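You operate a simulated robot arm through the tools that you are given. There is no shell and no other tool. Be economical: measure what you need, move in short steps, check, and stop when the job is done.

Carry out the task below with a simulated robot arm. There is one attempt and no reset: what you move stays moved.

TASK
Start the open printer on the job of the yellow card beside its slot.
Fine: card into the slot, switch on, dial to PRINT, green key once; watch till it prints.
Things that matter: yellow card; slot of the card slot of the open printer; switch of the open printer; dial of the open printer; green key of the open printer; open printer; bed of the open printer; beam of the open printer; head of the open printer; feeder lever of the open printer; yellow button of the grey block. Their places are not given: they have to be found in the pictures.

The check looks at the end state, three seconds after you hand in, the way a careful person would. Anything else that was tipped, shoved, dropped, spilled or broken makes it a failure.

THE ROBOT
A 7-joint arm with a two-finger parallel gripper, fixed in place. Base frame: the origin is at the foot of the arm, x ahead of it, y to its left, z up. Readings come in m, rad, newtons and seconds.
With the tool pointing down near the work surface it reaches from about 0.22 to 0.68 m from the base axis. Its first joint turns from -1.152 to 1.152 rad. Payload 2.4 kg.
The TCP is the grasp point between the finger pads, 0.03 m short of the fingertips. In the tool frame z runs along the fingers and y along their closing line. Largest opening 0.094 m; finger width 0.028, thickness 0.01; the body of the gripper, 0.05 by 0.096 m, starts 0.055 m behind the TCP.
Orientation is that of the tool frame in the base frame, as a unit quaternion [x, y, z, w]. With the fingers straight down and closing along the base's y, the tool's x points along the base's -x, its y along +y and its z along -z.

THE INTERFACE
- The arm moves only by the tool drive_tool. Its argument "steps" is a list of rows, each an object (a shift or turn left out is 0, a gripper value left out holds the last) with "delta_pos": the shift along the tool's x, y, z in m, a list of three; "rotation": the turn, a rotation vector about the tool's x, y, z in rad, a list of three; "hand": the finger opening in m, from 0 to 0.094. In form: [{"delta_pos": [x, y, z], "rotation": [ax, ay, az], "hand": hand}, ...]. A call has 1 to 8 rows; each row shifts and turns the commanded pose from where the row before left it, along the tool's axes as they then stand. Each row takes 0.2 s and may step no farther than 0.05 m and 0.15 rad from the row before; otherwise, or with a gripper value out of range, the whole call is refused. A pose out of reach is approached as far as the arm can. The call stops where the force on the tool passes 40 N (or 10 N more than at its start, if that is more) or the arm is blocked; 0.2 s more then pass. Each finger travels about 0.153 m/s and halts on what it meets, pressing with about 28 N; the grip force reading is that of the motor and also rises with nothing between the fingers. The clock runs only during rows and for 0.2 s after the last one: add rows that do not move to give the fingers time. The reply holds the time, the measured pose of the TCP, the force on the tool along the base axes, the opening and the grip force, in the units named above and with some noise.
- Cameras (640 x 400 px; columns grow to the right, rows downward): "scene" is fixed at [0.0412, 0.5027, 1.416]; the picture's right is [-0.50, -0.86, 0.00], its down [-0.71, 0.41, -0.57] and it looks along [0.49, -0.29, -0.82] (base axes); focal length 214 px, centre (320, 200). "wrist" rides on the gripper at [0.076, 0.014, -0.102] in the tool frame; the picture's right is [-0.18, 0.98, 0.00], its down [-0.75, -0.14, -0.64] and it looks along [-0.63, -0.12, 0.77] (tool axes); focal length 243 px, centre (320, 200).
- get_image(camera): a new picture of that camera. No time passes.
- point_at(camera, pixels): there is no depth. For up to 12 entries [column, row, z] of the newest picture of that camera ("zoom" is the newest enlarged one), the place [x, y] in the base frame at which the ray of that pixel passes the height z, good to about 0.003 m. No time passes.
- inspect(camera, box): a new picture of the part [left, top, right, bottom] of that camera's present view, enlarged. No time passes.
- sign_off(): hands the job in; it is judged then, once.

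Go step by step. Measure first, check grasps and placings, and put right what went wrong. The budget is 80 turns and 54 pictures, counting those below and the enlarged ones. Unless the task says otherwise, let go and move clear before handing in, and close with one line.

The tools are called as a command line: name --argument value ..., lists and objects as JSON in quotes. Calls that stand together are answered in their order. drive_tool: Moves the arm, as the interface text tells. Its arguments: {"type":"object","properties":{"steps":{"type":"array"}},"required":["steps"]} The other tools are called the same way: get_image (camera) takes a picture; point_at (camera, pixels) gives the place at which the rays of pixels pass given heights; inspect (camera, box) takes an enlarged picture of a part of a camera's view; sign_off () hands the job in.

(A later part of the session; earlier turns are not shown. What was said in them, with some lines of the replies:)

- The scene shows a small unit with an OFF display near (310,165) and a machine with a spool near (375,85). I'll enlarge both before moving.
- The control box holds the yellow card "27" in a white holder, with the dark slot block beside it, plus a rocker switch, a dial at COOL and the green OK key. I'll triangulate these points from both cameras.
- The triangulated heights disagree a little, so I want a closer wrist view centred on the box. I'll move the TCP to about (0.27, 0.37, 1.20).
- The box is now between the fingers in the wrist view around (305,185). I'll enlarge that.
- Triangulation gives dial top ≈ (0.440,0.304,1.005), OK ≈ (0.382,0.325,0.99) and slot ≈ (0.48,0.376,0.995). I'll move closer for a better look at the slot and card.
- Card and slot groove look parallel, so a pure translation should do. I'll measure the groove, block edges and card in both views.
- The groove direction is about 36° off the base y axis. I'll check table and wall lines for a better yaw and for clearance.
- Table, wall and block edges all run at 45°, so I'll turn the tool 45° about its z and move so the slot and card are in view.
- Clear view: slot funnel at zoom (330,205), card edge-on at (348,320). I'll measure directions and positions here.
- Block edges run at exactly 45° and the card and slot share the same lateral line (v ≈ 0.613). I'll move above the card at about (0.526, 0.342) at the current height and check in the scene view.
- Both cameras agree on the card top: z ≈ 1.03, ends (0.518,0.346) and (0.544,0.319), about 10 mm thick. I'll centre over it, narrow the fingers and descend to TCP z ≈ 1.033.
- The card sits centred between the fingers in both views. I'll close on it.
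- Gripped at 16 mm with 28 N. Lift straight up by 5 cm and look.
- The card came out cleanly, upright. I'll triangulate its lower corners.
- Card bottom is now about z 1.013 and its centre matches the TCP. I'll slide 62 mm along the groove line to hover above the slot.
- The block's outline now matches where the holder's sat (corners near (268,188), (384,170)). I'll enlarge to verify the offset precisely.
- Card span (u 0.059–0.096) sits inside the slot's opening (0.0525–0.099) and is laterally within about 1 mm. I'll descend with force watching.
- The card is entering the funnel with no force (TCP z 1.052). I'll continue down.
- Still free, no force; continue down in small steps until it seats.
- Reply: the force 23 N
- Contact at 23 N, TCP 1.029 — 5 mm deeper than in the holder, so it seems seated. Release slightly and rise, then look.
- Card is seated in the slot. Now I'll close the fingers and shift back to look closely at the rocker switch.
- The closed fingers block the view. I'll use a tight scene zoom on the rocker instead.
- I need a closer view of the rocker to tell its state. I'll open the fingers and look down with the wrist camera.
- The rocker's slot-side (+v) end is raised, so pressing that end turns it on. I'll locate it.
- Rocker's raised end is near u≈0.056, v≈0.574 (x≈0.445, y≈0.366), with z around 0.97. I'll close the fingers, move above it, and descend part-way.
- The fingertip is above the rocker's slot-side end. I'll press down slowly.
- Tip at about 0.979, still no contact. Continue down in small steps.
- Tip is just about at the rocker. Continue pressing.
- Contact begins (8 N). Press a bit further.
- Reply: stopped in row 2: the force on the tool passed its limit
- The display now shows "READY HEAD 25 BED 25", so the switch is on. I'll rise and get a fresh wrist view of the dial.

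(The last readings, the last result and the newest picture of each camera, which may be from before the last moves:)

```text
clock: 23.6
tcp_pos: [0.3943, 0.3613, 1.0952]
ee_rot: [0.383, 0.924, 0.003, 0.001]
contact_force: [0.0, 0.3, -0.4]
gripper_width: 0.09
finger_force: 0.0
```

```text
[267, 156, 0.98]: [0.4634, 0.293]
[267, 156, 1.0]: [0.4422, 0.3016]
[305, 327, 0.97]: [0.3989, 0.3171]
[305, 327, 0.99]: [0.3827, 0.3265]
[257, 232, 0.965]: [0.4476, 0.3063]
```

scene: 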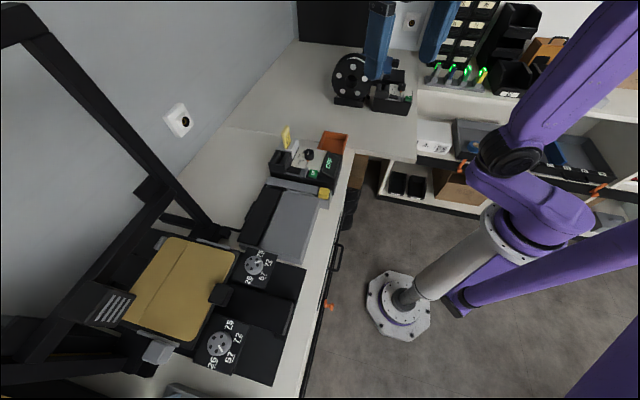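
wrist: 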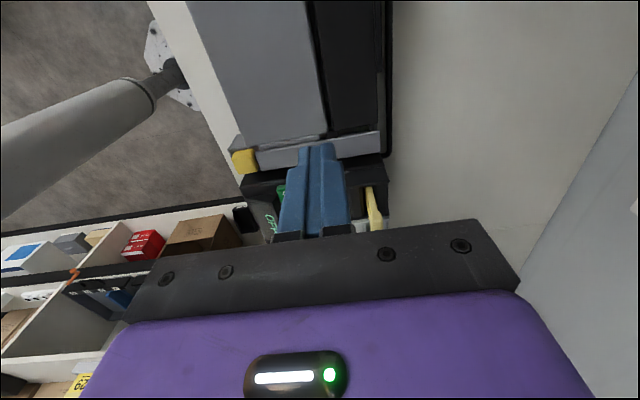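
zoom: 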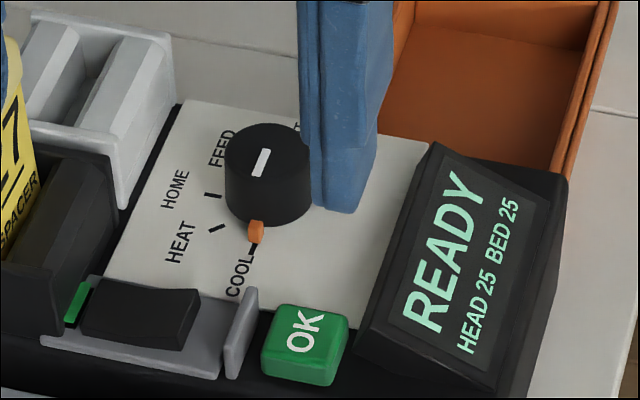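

The wrist point_at used an older frame, so I corrected for that offset: dial ≈ u 0.113, v 0.536. I'll rotate the tool back 90° (the starting yaw for turning the knob) and then view it from almost straight above.

drive_tool --steps '[{"rotation": [0, 0, -0.143]}, {"rotation": [0, 0, -0.143]}, {"rotation": [0, 0, -0.143]}, {"rotation": [0, 0, -0.143]}, {"rotation": [0, 0, -0.143]}, {"rotation": [0, 0, -0.143]}, {"rotation": [0, 0, -0.143]}, {"rotation": [0, 0, -0.143]}]'

drive_tool --steps '[{"rotation": [0, 0, -0.143]}, {"rotation": [0, 0, -0.143]}, {"rotation": [0, 0, -0.141]}, {"delta_pos": [-0.03, -0.04, 0]}, {"delta_pos": [-0.03, -0.04, 0]}, {"delta_pos": [0, -0.02, 0]}, {}]'

get_image --camera "wrist"

```text
clock: 25.4
tcp_pos: [0.3957, 0.3607, 1.0949]
ee_rot: [-0.179, 0.984, 0.001, 0.002]
contact_force: [-0.5, 0.5, 0.1]
gripper_width: 0.0901
finger_force: 0.0
```

```text
clock: 27.0
tcp_pos: [0.51, 0.3312, 1.0942]
ee_rot: [-0.383, 0.924, 0.002, 0.002]
contact_force: [-0.3, 0.3, 0.8]
gripper_width: 0.09
finger_force: 0.1
```

```text
13 pictures are left
```

wrist: 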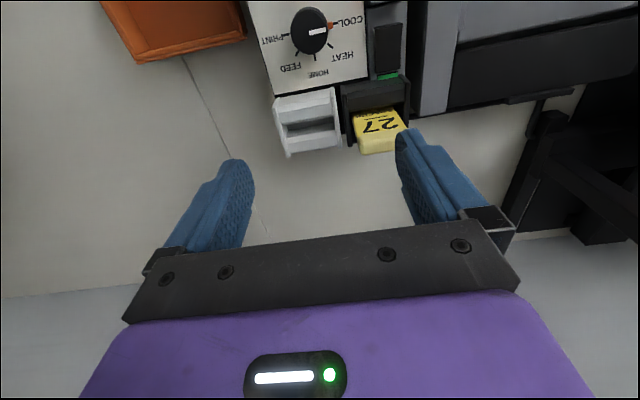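

Near-vertical view: the knob is at about (310,25) with the pointer still at COOL; PRINT is diametrically opposite. Measuring its centre.

point_at --camera "wrist" --pixels '[[309, 23, 0.98], [309, 23, 1.0], [311, 34, 0.96], [311, 34, 0.98], [335, 26, 0.965], [287, 37, 0.965], [290, 25, 0.99], [328, 20, 0.99]]'

```text
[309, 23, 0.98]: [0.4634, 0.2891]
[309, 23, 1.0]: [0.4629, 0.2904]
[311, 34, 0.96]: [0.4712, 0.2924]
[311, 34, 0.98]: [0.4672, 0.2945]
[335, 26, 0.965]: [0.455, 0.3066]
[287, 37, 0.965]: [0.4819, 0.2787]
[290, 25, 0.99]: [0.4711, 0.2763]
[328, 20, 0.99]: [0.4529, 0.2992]
```

Dial centre ≈ (0.464, 0.292), top ≈ 0.982, diameter ≈ 29 mm. I'll move over it, open to 50 mm and descend to TCP ≈ 1.0.

drive_tool --steps '[{"delta_pos": [0.03, 0.0025, 0], "hand": 0.05}, {"delta_pos": [0.03, 0.0025, 0]}, {"delta_pos": [0, 0, 0.035]}, {"delta_pos": [0, 0, 0.03]}, {"delta_pos": [0, 0, 0.02]}, {"delta_pos": [0, 0, 0.01]}, {}]'

inspect --camera "scene" --box '[285, 125, 345, 180]'

```text
clock: 28.6
tcp_pos: [0.4641, 0.2928, 0.9981]
ee_rot: [-0.382, 0.924, 0.001, 0.003]
contact_force: [0.0, 0.1, 0.6]
gripper_width: 0.05
finger_force: 0.1
```

```text
7.27 times, centred on (315, 152) of scene
```

zoom: 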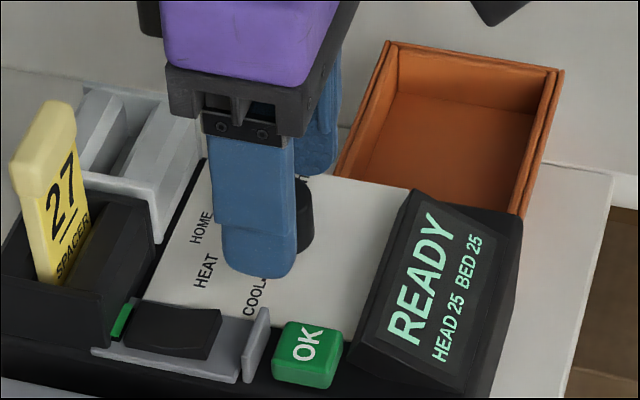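

Knob lies between the fingers. Closing on it.

drive_tool --steps '[{"hand": 0.03}, {"hand": 0.015}, {}, {}]'

```text
clock: 29.6
tcp_pos: [0.4653, 0.29, 0.9987]
ee_rot: [-0.381, 0.925, 0.0, 0.002]
contact_force: [14.0, -12.6, -5.5]
gripper_width: 0.0295
finger_force: 45.5
```

Gripped at 29.5 mm, with about 19 N sideways toward +u, so the knob centre is slightly further along u. I'll shift 2.5 mm to relieve it.

drive_tool --steps '[{"delta_pos": [0, -0.0025, 0]}, {}]'

```text
clock: 30.2
tcp_pos: [0.4647, 0.2907, 0.9991]
ee_rot: [-0.383, 0.924, 0.001, 0.003]
contact_force: [5.0, -11.7, -2.3]
gripper_width: 0.0297
finger_force: 45.3
```

Force is falling; shift slightly more and begin turning clockwise from above (tool +z).

drive_tool --steps '[{"delta_pos": [0, -0.0015, 0]}, {"rotation": [0, 0, 0.1]}, {"rotation": [0, 0, 0.13]}, {"rotation": [0, 0, 0.13]}, {}]'

inspect --camera "scene" --box '[285, 125, 345, 180]'

```text
clock: 31.4
tcp_pos: [0.4651, 0.2913, 0.9986]
ee_rot: [-0.21, 0.978, 0.002, 0.001]
contact_force: [-5.3, 0.8, 1.9]
gripper_width: 0.0299
finger_force: 44.9
```

```text
7.27 times, centred on (315, 152) of scene
```

zoom: 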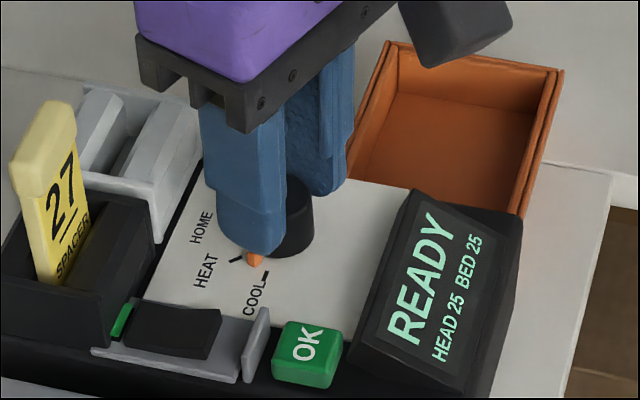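

The pointer follows the grip, now heading toward HEAT. Continue turning.

drive_tool --steps '[{"rotation": [0, 0, 0.14]}, {"rotation": [0, 0, 0.14]}, {"rotation": [0, 0, 0.14]}, {"rotation": [0, 0, 0.14]}, {"rotation": [0, 0, 0.14]}, {"rotation": [0, 0, 0.14]}, {"rotation": [0, 0, 0.14]}, {"rotation": [0, 0, 0.14]}]'

drive_tool --steps '[{"rotation": [0, 0, 0.14]}, {"rotation": [0, 0, 0.14]}, {"rotation": [0, 0, 0.14]}, {}]'

```text
clock: 33.2
tcp_pos: [0.4646, 0.2944, 0.9991]
ee_rot: [0.34, 0.941, 0.006, 0.002]
contact_force: [-4.0, 27.4, -8.9]
gripper_width: 0.0294
finger_force: 44.9
```

```text
clock: 34.2
tcp_pos: [0.4657, 0.2958, 0.9994]
ee_rot: [0.528, 0.849, 0.007, 0.003]
contact_force: [9.0, 34.9, -10.0]
gripper_width: 0.0297
finger_force: 45.0
```

Rotation follows (yaw ≈ 64°), but the side force is 36 N in +y. I'll relieve it by shifting about 4 mm that way and look.

drive_tool --steps '[{"delta_pos": [0.004, 0.002, 0]}, {}]'

inspect --camera "scene" --box '[285, 125, 345, 180]'

```text
clock: 34.8
tcp_pos: [0.467, 0.2948, 0.9993]
ee_rot: [0.53, 0.848, 0.004, 0.0]
contact_force: [2.9, 16.8, 5.8]
gripper_width: 0.0295
finger_force: 45.0
```

```text
7.27 times, centred on (315, 152) of scene
```

zoom: 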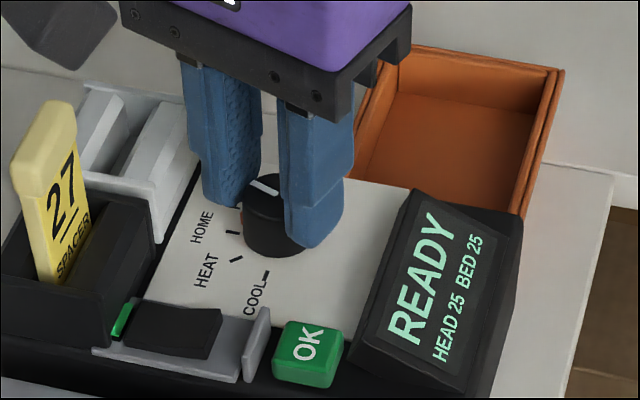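

The white line has passed HOME. Continue turning with a little more relief.

drive_tool --steps '[{"delta_pos": [0.002, 0.001, 0], "rotation": [0, 0, 0.1]}, {"rotation": [0, 0, 0.14]}, {"rotation": [0, 0, 0.14]}, {"rotation": [0, 0, 0.14]}, {}]'

```text
clock: 36.0
tcp_pos: [0.4677, 0.2966, 0.9986]
ee_rot: [0.731, 0.683, 0.003, 0.002]
contact_force: [14.3, 0.5, 7.3]
gripper_width: 0.0295
finger_force: 45.0
```

Yaw 94°; about 41° remain. Continue to the PRINT position.

drive_tool --steps '[{"delta_pos": [0, 0.002, 0], "rotation": [0, 0, 0.14]}, {"rotation": [0, 0, 0.14]}, {"rotation": [0, 0, 0.14]}, {"rotation": [0, 0, 0.14]}, {"rotation": [0, 0, 0.14]}, {}]'

inspect --camera "scene" --box '[285, 125, 345, 180]'

```text
clock: 37.4
tcp_pos: [0.4693, 0.2962, 1.0002]
ee_rot: [0.92, 0.391, 0.002, 0.001]
contact_force: [13.5, -16.5, 13.6]
gripper_width: 0.0297
finger_force: 45.8
```

```text
7.27 times, centred on (315, 152) of scene
```

zoom: 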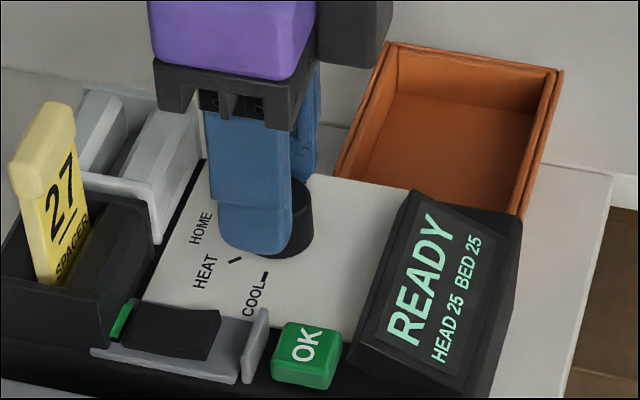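

Yaw reached 134°, i.e. about 180° of turn. Release, rise, and check the pointer from above.

drive_tool --steps '[{"hand": 0.04}, {"hand": 0.05}, {"delta_pos": [0, 0, -0.03]}, {"delta_pos": [0, 0, -0.035]}, {"delta_pos": [0.015, 0, -0.03], "hand": 0.09}, {"delta_pos": [0.015, 0, 0]}, {}]'

inspect --camera "wrist" --box '[220, 20, 420, 180]'

```text
clock: 39.0
tcp_pos: [0.4879, 0.3193, 1.096]
ee_rot: [0.92, 0.393, 0.003, -0.001]
contact_force: [-0.1, -0.6, 0.4]
gripper_width: 0.0899
finger_force: 0.0
```

```text
2.50 times, centred on (320, 100) of wrist
```

zoom: 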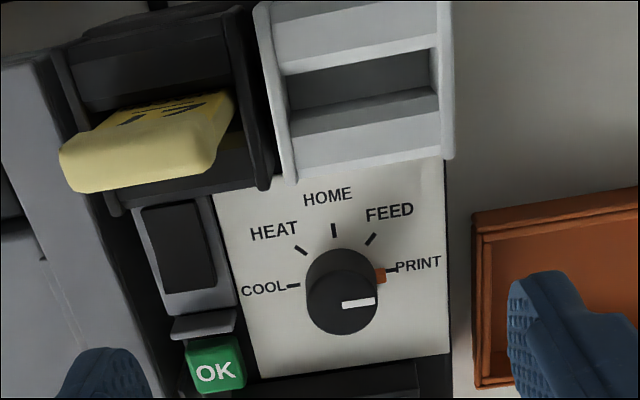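

The pointer lines up with PRINT. Now I measure the OK key in this view.

point_at --camera "zoom" --pixels '[[215, 368, 0.97], [215, 368, 0.98], [192, 318, 0.97], [237, 305, 0.97], [380, 277, 0.96]]'

```text
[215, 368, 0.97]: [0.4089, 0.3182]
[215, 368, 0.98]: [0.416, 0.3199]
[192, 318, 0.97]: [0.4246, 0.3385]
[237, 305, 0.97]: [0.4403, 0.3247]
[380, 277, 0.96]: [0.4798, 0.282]
```

Key ≈ (0.402, 0.317), top ≈ 0.967. I'll turn back to yaw 45°, close the fingers, and move above it.

drive_tool --steps '[{"rotation": [0, 0, -0.142], "hand": 0.04}, {"rotation": [0, 0, -0.142], "hand": 0.0}, {"rotation": [0, 0, -0.142]}, {"rotation": [0, 0, -0.142]}, {"rotation": [0, 0, -0.142]}, {"rotation": [0, 0, -0.142]}, {"rotation": [0, 0, -0.142]}, {"rotation": [0, 0, -0.142]}]'

drive_tool --steps '[{"rotation": [0, 0, -0.142]}, {"rotation": [0, 0, -0.142]}, {"rotation": [0, 0, -0.14]}, {"delta_pos": [0.031, -0.031, 0]}, {"delta_pos": [0.031, -0.031, 0]}, {"delta_pos": [0, 0, 0.035]}, {"delta_pos": [0, 0, 0.035]}, {}]'

inspect --camera "scene" --box '[285, 140, 345, 190]'

```text
clock: 40.8
tcp_pos: [0.4877, 0.3177, 1.0946]
ee_rot: [0.563, 0.827, 0.002, 0.001]
contact_force: [-0.1, 0.0, 0.5]
gripper_width: 0.0
finger_force: 28.0
```

```text
clock: 42.6
tcp_pos: [0.4014, 0.3185, 1.0231]
ee_rot: [0.378, 0.926, 0.003, 0.001]
contact_force: [-0.2, 0.4, -0.3]
gripper_width: 0.0
finger_force: 28.3
```

```text
8.00 times, centred on (315, 165) of scene
```

zoom: 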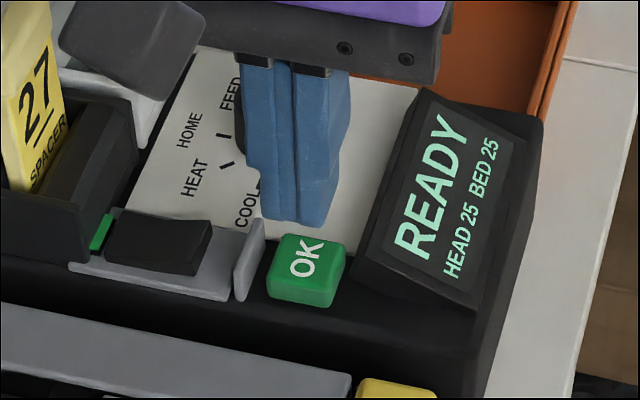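

The fingertip is on line above the OK key. Descend and press once.

drive_tool --steps '[{"delta_pos": [0, -0.001, 0.01]}, {"delta_pos": [0, 0, 0.006]}, {"delta_pos": [0, 0, 0.004]}, {"delta_pos": [0, 0, 0.003]}, {}]'

```text
clock: 43.8
tcp_pos: [0.4008, 0.3173, 1.0005]
ee_rot: [0.378, 0.926, 0.002, 0.001]
contact_force: [0.7, 0.0, 0.0]
gripper_width: 0.0
finger_force: 27.8
```

drive_tool --steps '[{"delta_pos": [0, 0, 0.002]}, {"delta_pos": [0, 0, 0.002]}, {"delta_pos": [0, 0, 0.002]}, {}]'

```text
clock: 44.8
tcp_pos: [0.4003, 0.3183, 0.9948]
ee_rot: [0.378, 0.926, 0.003, 0.0]
contact_force: [0.1, -0.2, -0.3]
gripper_width: 0.0
finger_force: 27.7
```

No contact yet at tip 0.965. Keep stepping down.

drive_tool --steps '[{"delta_pos": [0, 0, 0.002]}, {"delta_pos": [0, 0, 0.002]}, {"delta_pos": [0, 0, 0.002]}, {}]'

```text
clock: 45.8
tcp_pos: [0.4003, 0.3157, 0.9896]
ee_rot: [0.377, 0.926, 0.002, 0.001]
contact_force: [0.2, -0.1, 2.6]
gripper_width: 0.0
finger_force: 28.3
```

Contact starts (2.6 N). Press a few more millimetres.

drive_tool --steps '[{"delta_pos": [0, 0, 0.002]}, {"delta_pos": [0, 0, 0.001]}, {}]'

inspect --camera "scene" --box '[285, 140, 345, 190]'

```text
clock: 46.6
tcp_pos: [0.4003, 0.3179, 0.9868]
ee_rot: [0.378, 0.926, 0.003, 0.001]
contact_force: [-1.7, -0.8, 10.6]
gripper_width: 0.0001
finger_force: 27.8
```

```text
8.00 times, centred on (315, 165) of scene
```

zoom: 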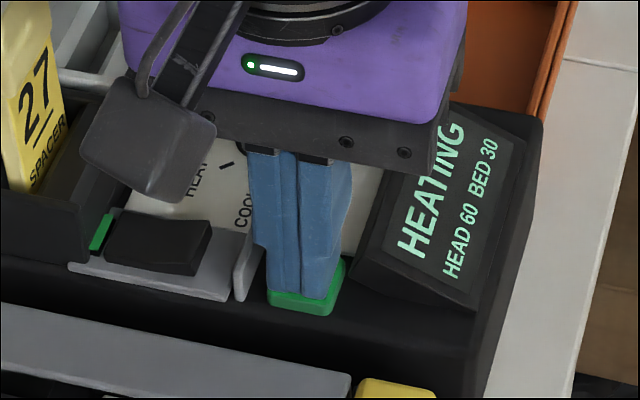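

Display reads "HEATING HEAD 60 BED 30" – the job has started. Rise straight up, clear of everything, and wait.

drive_tool --steps '[{"delta_pos": [0, 0, -0.02]}, {"delta_pos": [0, 0, -0.04]}, {"delta_pos": [0, 0, -0.045]}, {"delta_pos": [0, 0, -0.045]}, {"delta_pos": [0, -0.04, -0.02]}, {"delta_pos": [0, -0.04, 0]}, {"delta_pos": [0, -0.03, 0]}, {}]'

drive_tool --steps '[{}, {}, {}, {}, {}, {}, {}, {}]'

drive_tool --steps '[{}, {}, {}, {}, {}, {}, {}, {}]'

drive_tool --steps '[{}, {}, {}, {}, {}, {}, {}, {}]'

get_image --camera "scene"

```text
clock: 48.4
tcp_pos: [0.323, 0.2375, 1.1552]
ee_rot: [0.378, 0.926, 0.002, 0.001]
contact_force: [0.4, -0.5, 0.9]
gripper_width: 0.0
finger_force: 28.0
```

```text
clock: 50.2
tcp_pos: [0.3225, 0.2389, 1.1558]
ee_rot: [0.379, 0.926, 0.002, 0.001]
contact_force: [-0.2, 0.4, 0.7]
gripper_width: 0.0
finger_force: 28.0
```

```text
clock: 52.0
tcp_pos: [0.3221, 0.2378, 1.1558]
ee_rot: [0.378, 0.926, 0.003, 0.002]
contact_force: [0.6, -0.1, 0.0]
gripper_width: 0.0
finger_force: 28.0
```

```text
clock: 53.8
tcp_pos: [0.3215, 0.2375, 1.1556]
ee_rot: [0.377, 0.926, 0.002, 0.001]
contact_force: [-0.6, 0.3, 0.4]
gripper_width: 0.0
finger_force: 28.1
```

```text
5 pictures are left
```

scene: 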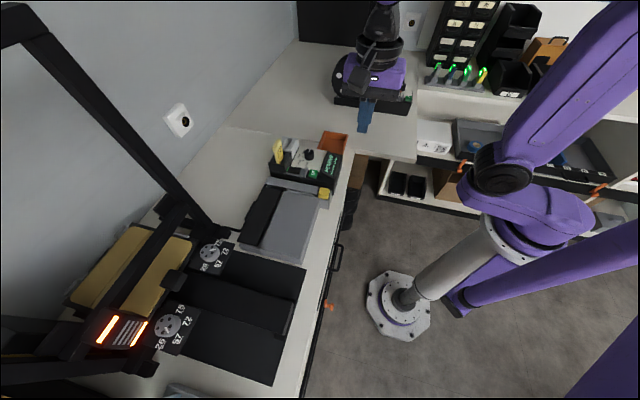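

The printer has moved its bed and the head glows at (125,330). I'll wait more, then read the display.

drive_tool --steps '[{}, {}, {}, {}, {}, {}, {}, {}]'

drive_tool --steps '[{}, {}, {}, {}, {}, {}, {}, {}]'

inspect --camera "scene" --box '[260, 125, 350, 210]'

```text
clock: 55.6
tcp_pos: [0.3213, 0.2386, 1.1561]
ee_rot: [0.378, 0.926, 0.002, 0.001]
contact_force: [-0.3, -0.9, -0.3]
gripper_width: 0.0001
finger_force: 27.7
```

```text
clock: 57.4
tcp_pos: [0.3224, 0.238, 1.1556]
ee_rot: [0.378, 0.926, 0.003, 0.001]
contact_force: [-0.4, 0.3, 0.6]
gripper_width: 0.0
finger_force: 27.6
```

```text
4.71 times, centred on (305, 168) of scene
```

zoom: 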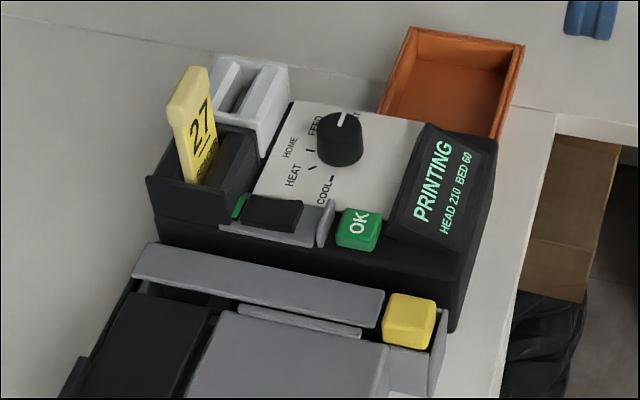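

Display shows "PRINTING HEAD 210 BED 60". I'll watch a few more seconds to be sure it continues without a fault.

drive_tool --steps '[{}, {}, {}, {}, {}, {}, {}, {}]'

drive_tool --steps '[{}, {}, {}, {}, {}, {}, {}, {}]'

drive_tool --steps '[{}, {}, {}, {}, {}, {}, {}, {}]'

inspect --camera "scene" --box '[20, 130, 350, 380]'

inspect --camera "scene" --box '[260, 125, 350, 210]'

```text
clock: 59.2
tcp_pos: [0.3231, 0.2391, 1.1558]
ee_rot: [0.377, 0.926, 0.002, 0.001]
contact_force: [0.3, 0.4, -0.3]
gripper_width: 0.0
finger_force: 28.2
```

```text
clock: 61.0
tcp_pos: [0.3217, 0.2376, 1.1566]
ee_rot: [0.378, 0.926, 0.003, 0.001]
contact_force: [-0.1, 0.6, 0.0]
gripper_width: 0.0003
finger_force: 28.2
```

```text
clock: 62.8
tcp_pos: [0.3222, 0.238, 1.156]
ee_rot: [0.378, 0.926, 0.003, 0.001]
contact_force: [-0.4, 0.2, -0.2]
gripper_width: 0.0
finger_force: 28.1
```

```text
1.60 times, centred on (185, 255) of scene
```

zoom: 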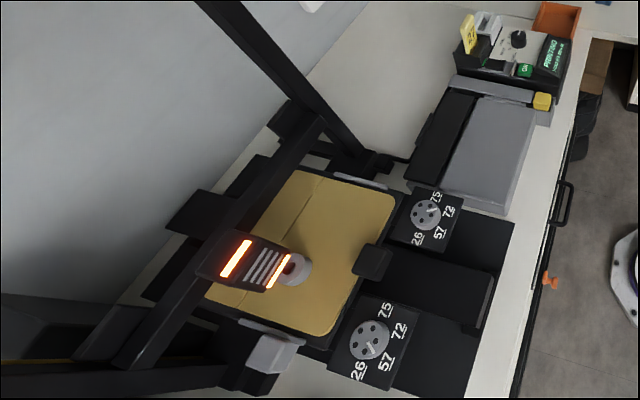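

```text
4.71 times, centred on (305, 168) of scene
```

zoom: 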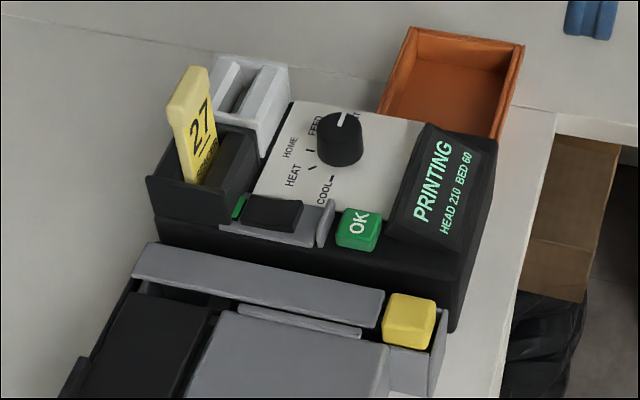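

A ring-shaped spacer is growing on the bed under the glowing head at (290,265), and the display still reads PRINTING. The arm is clear, so I'm handing in.

sign_off

```text
The job is handed in.
```

The open printer is printing the job on yellow card 27: the card is in its slot, the switch is on, the dial is at PRINT, and the green key was pressed once.
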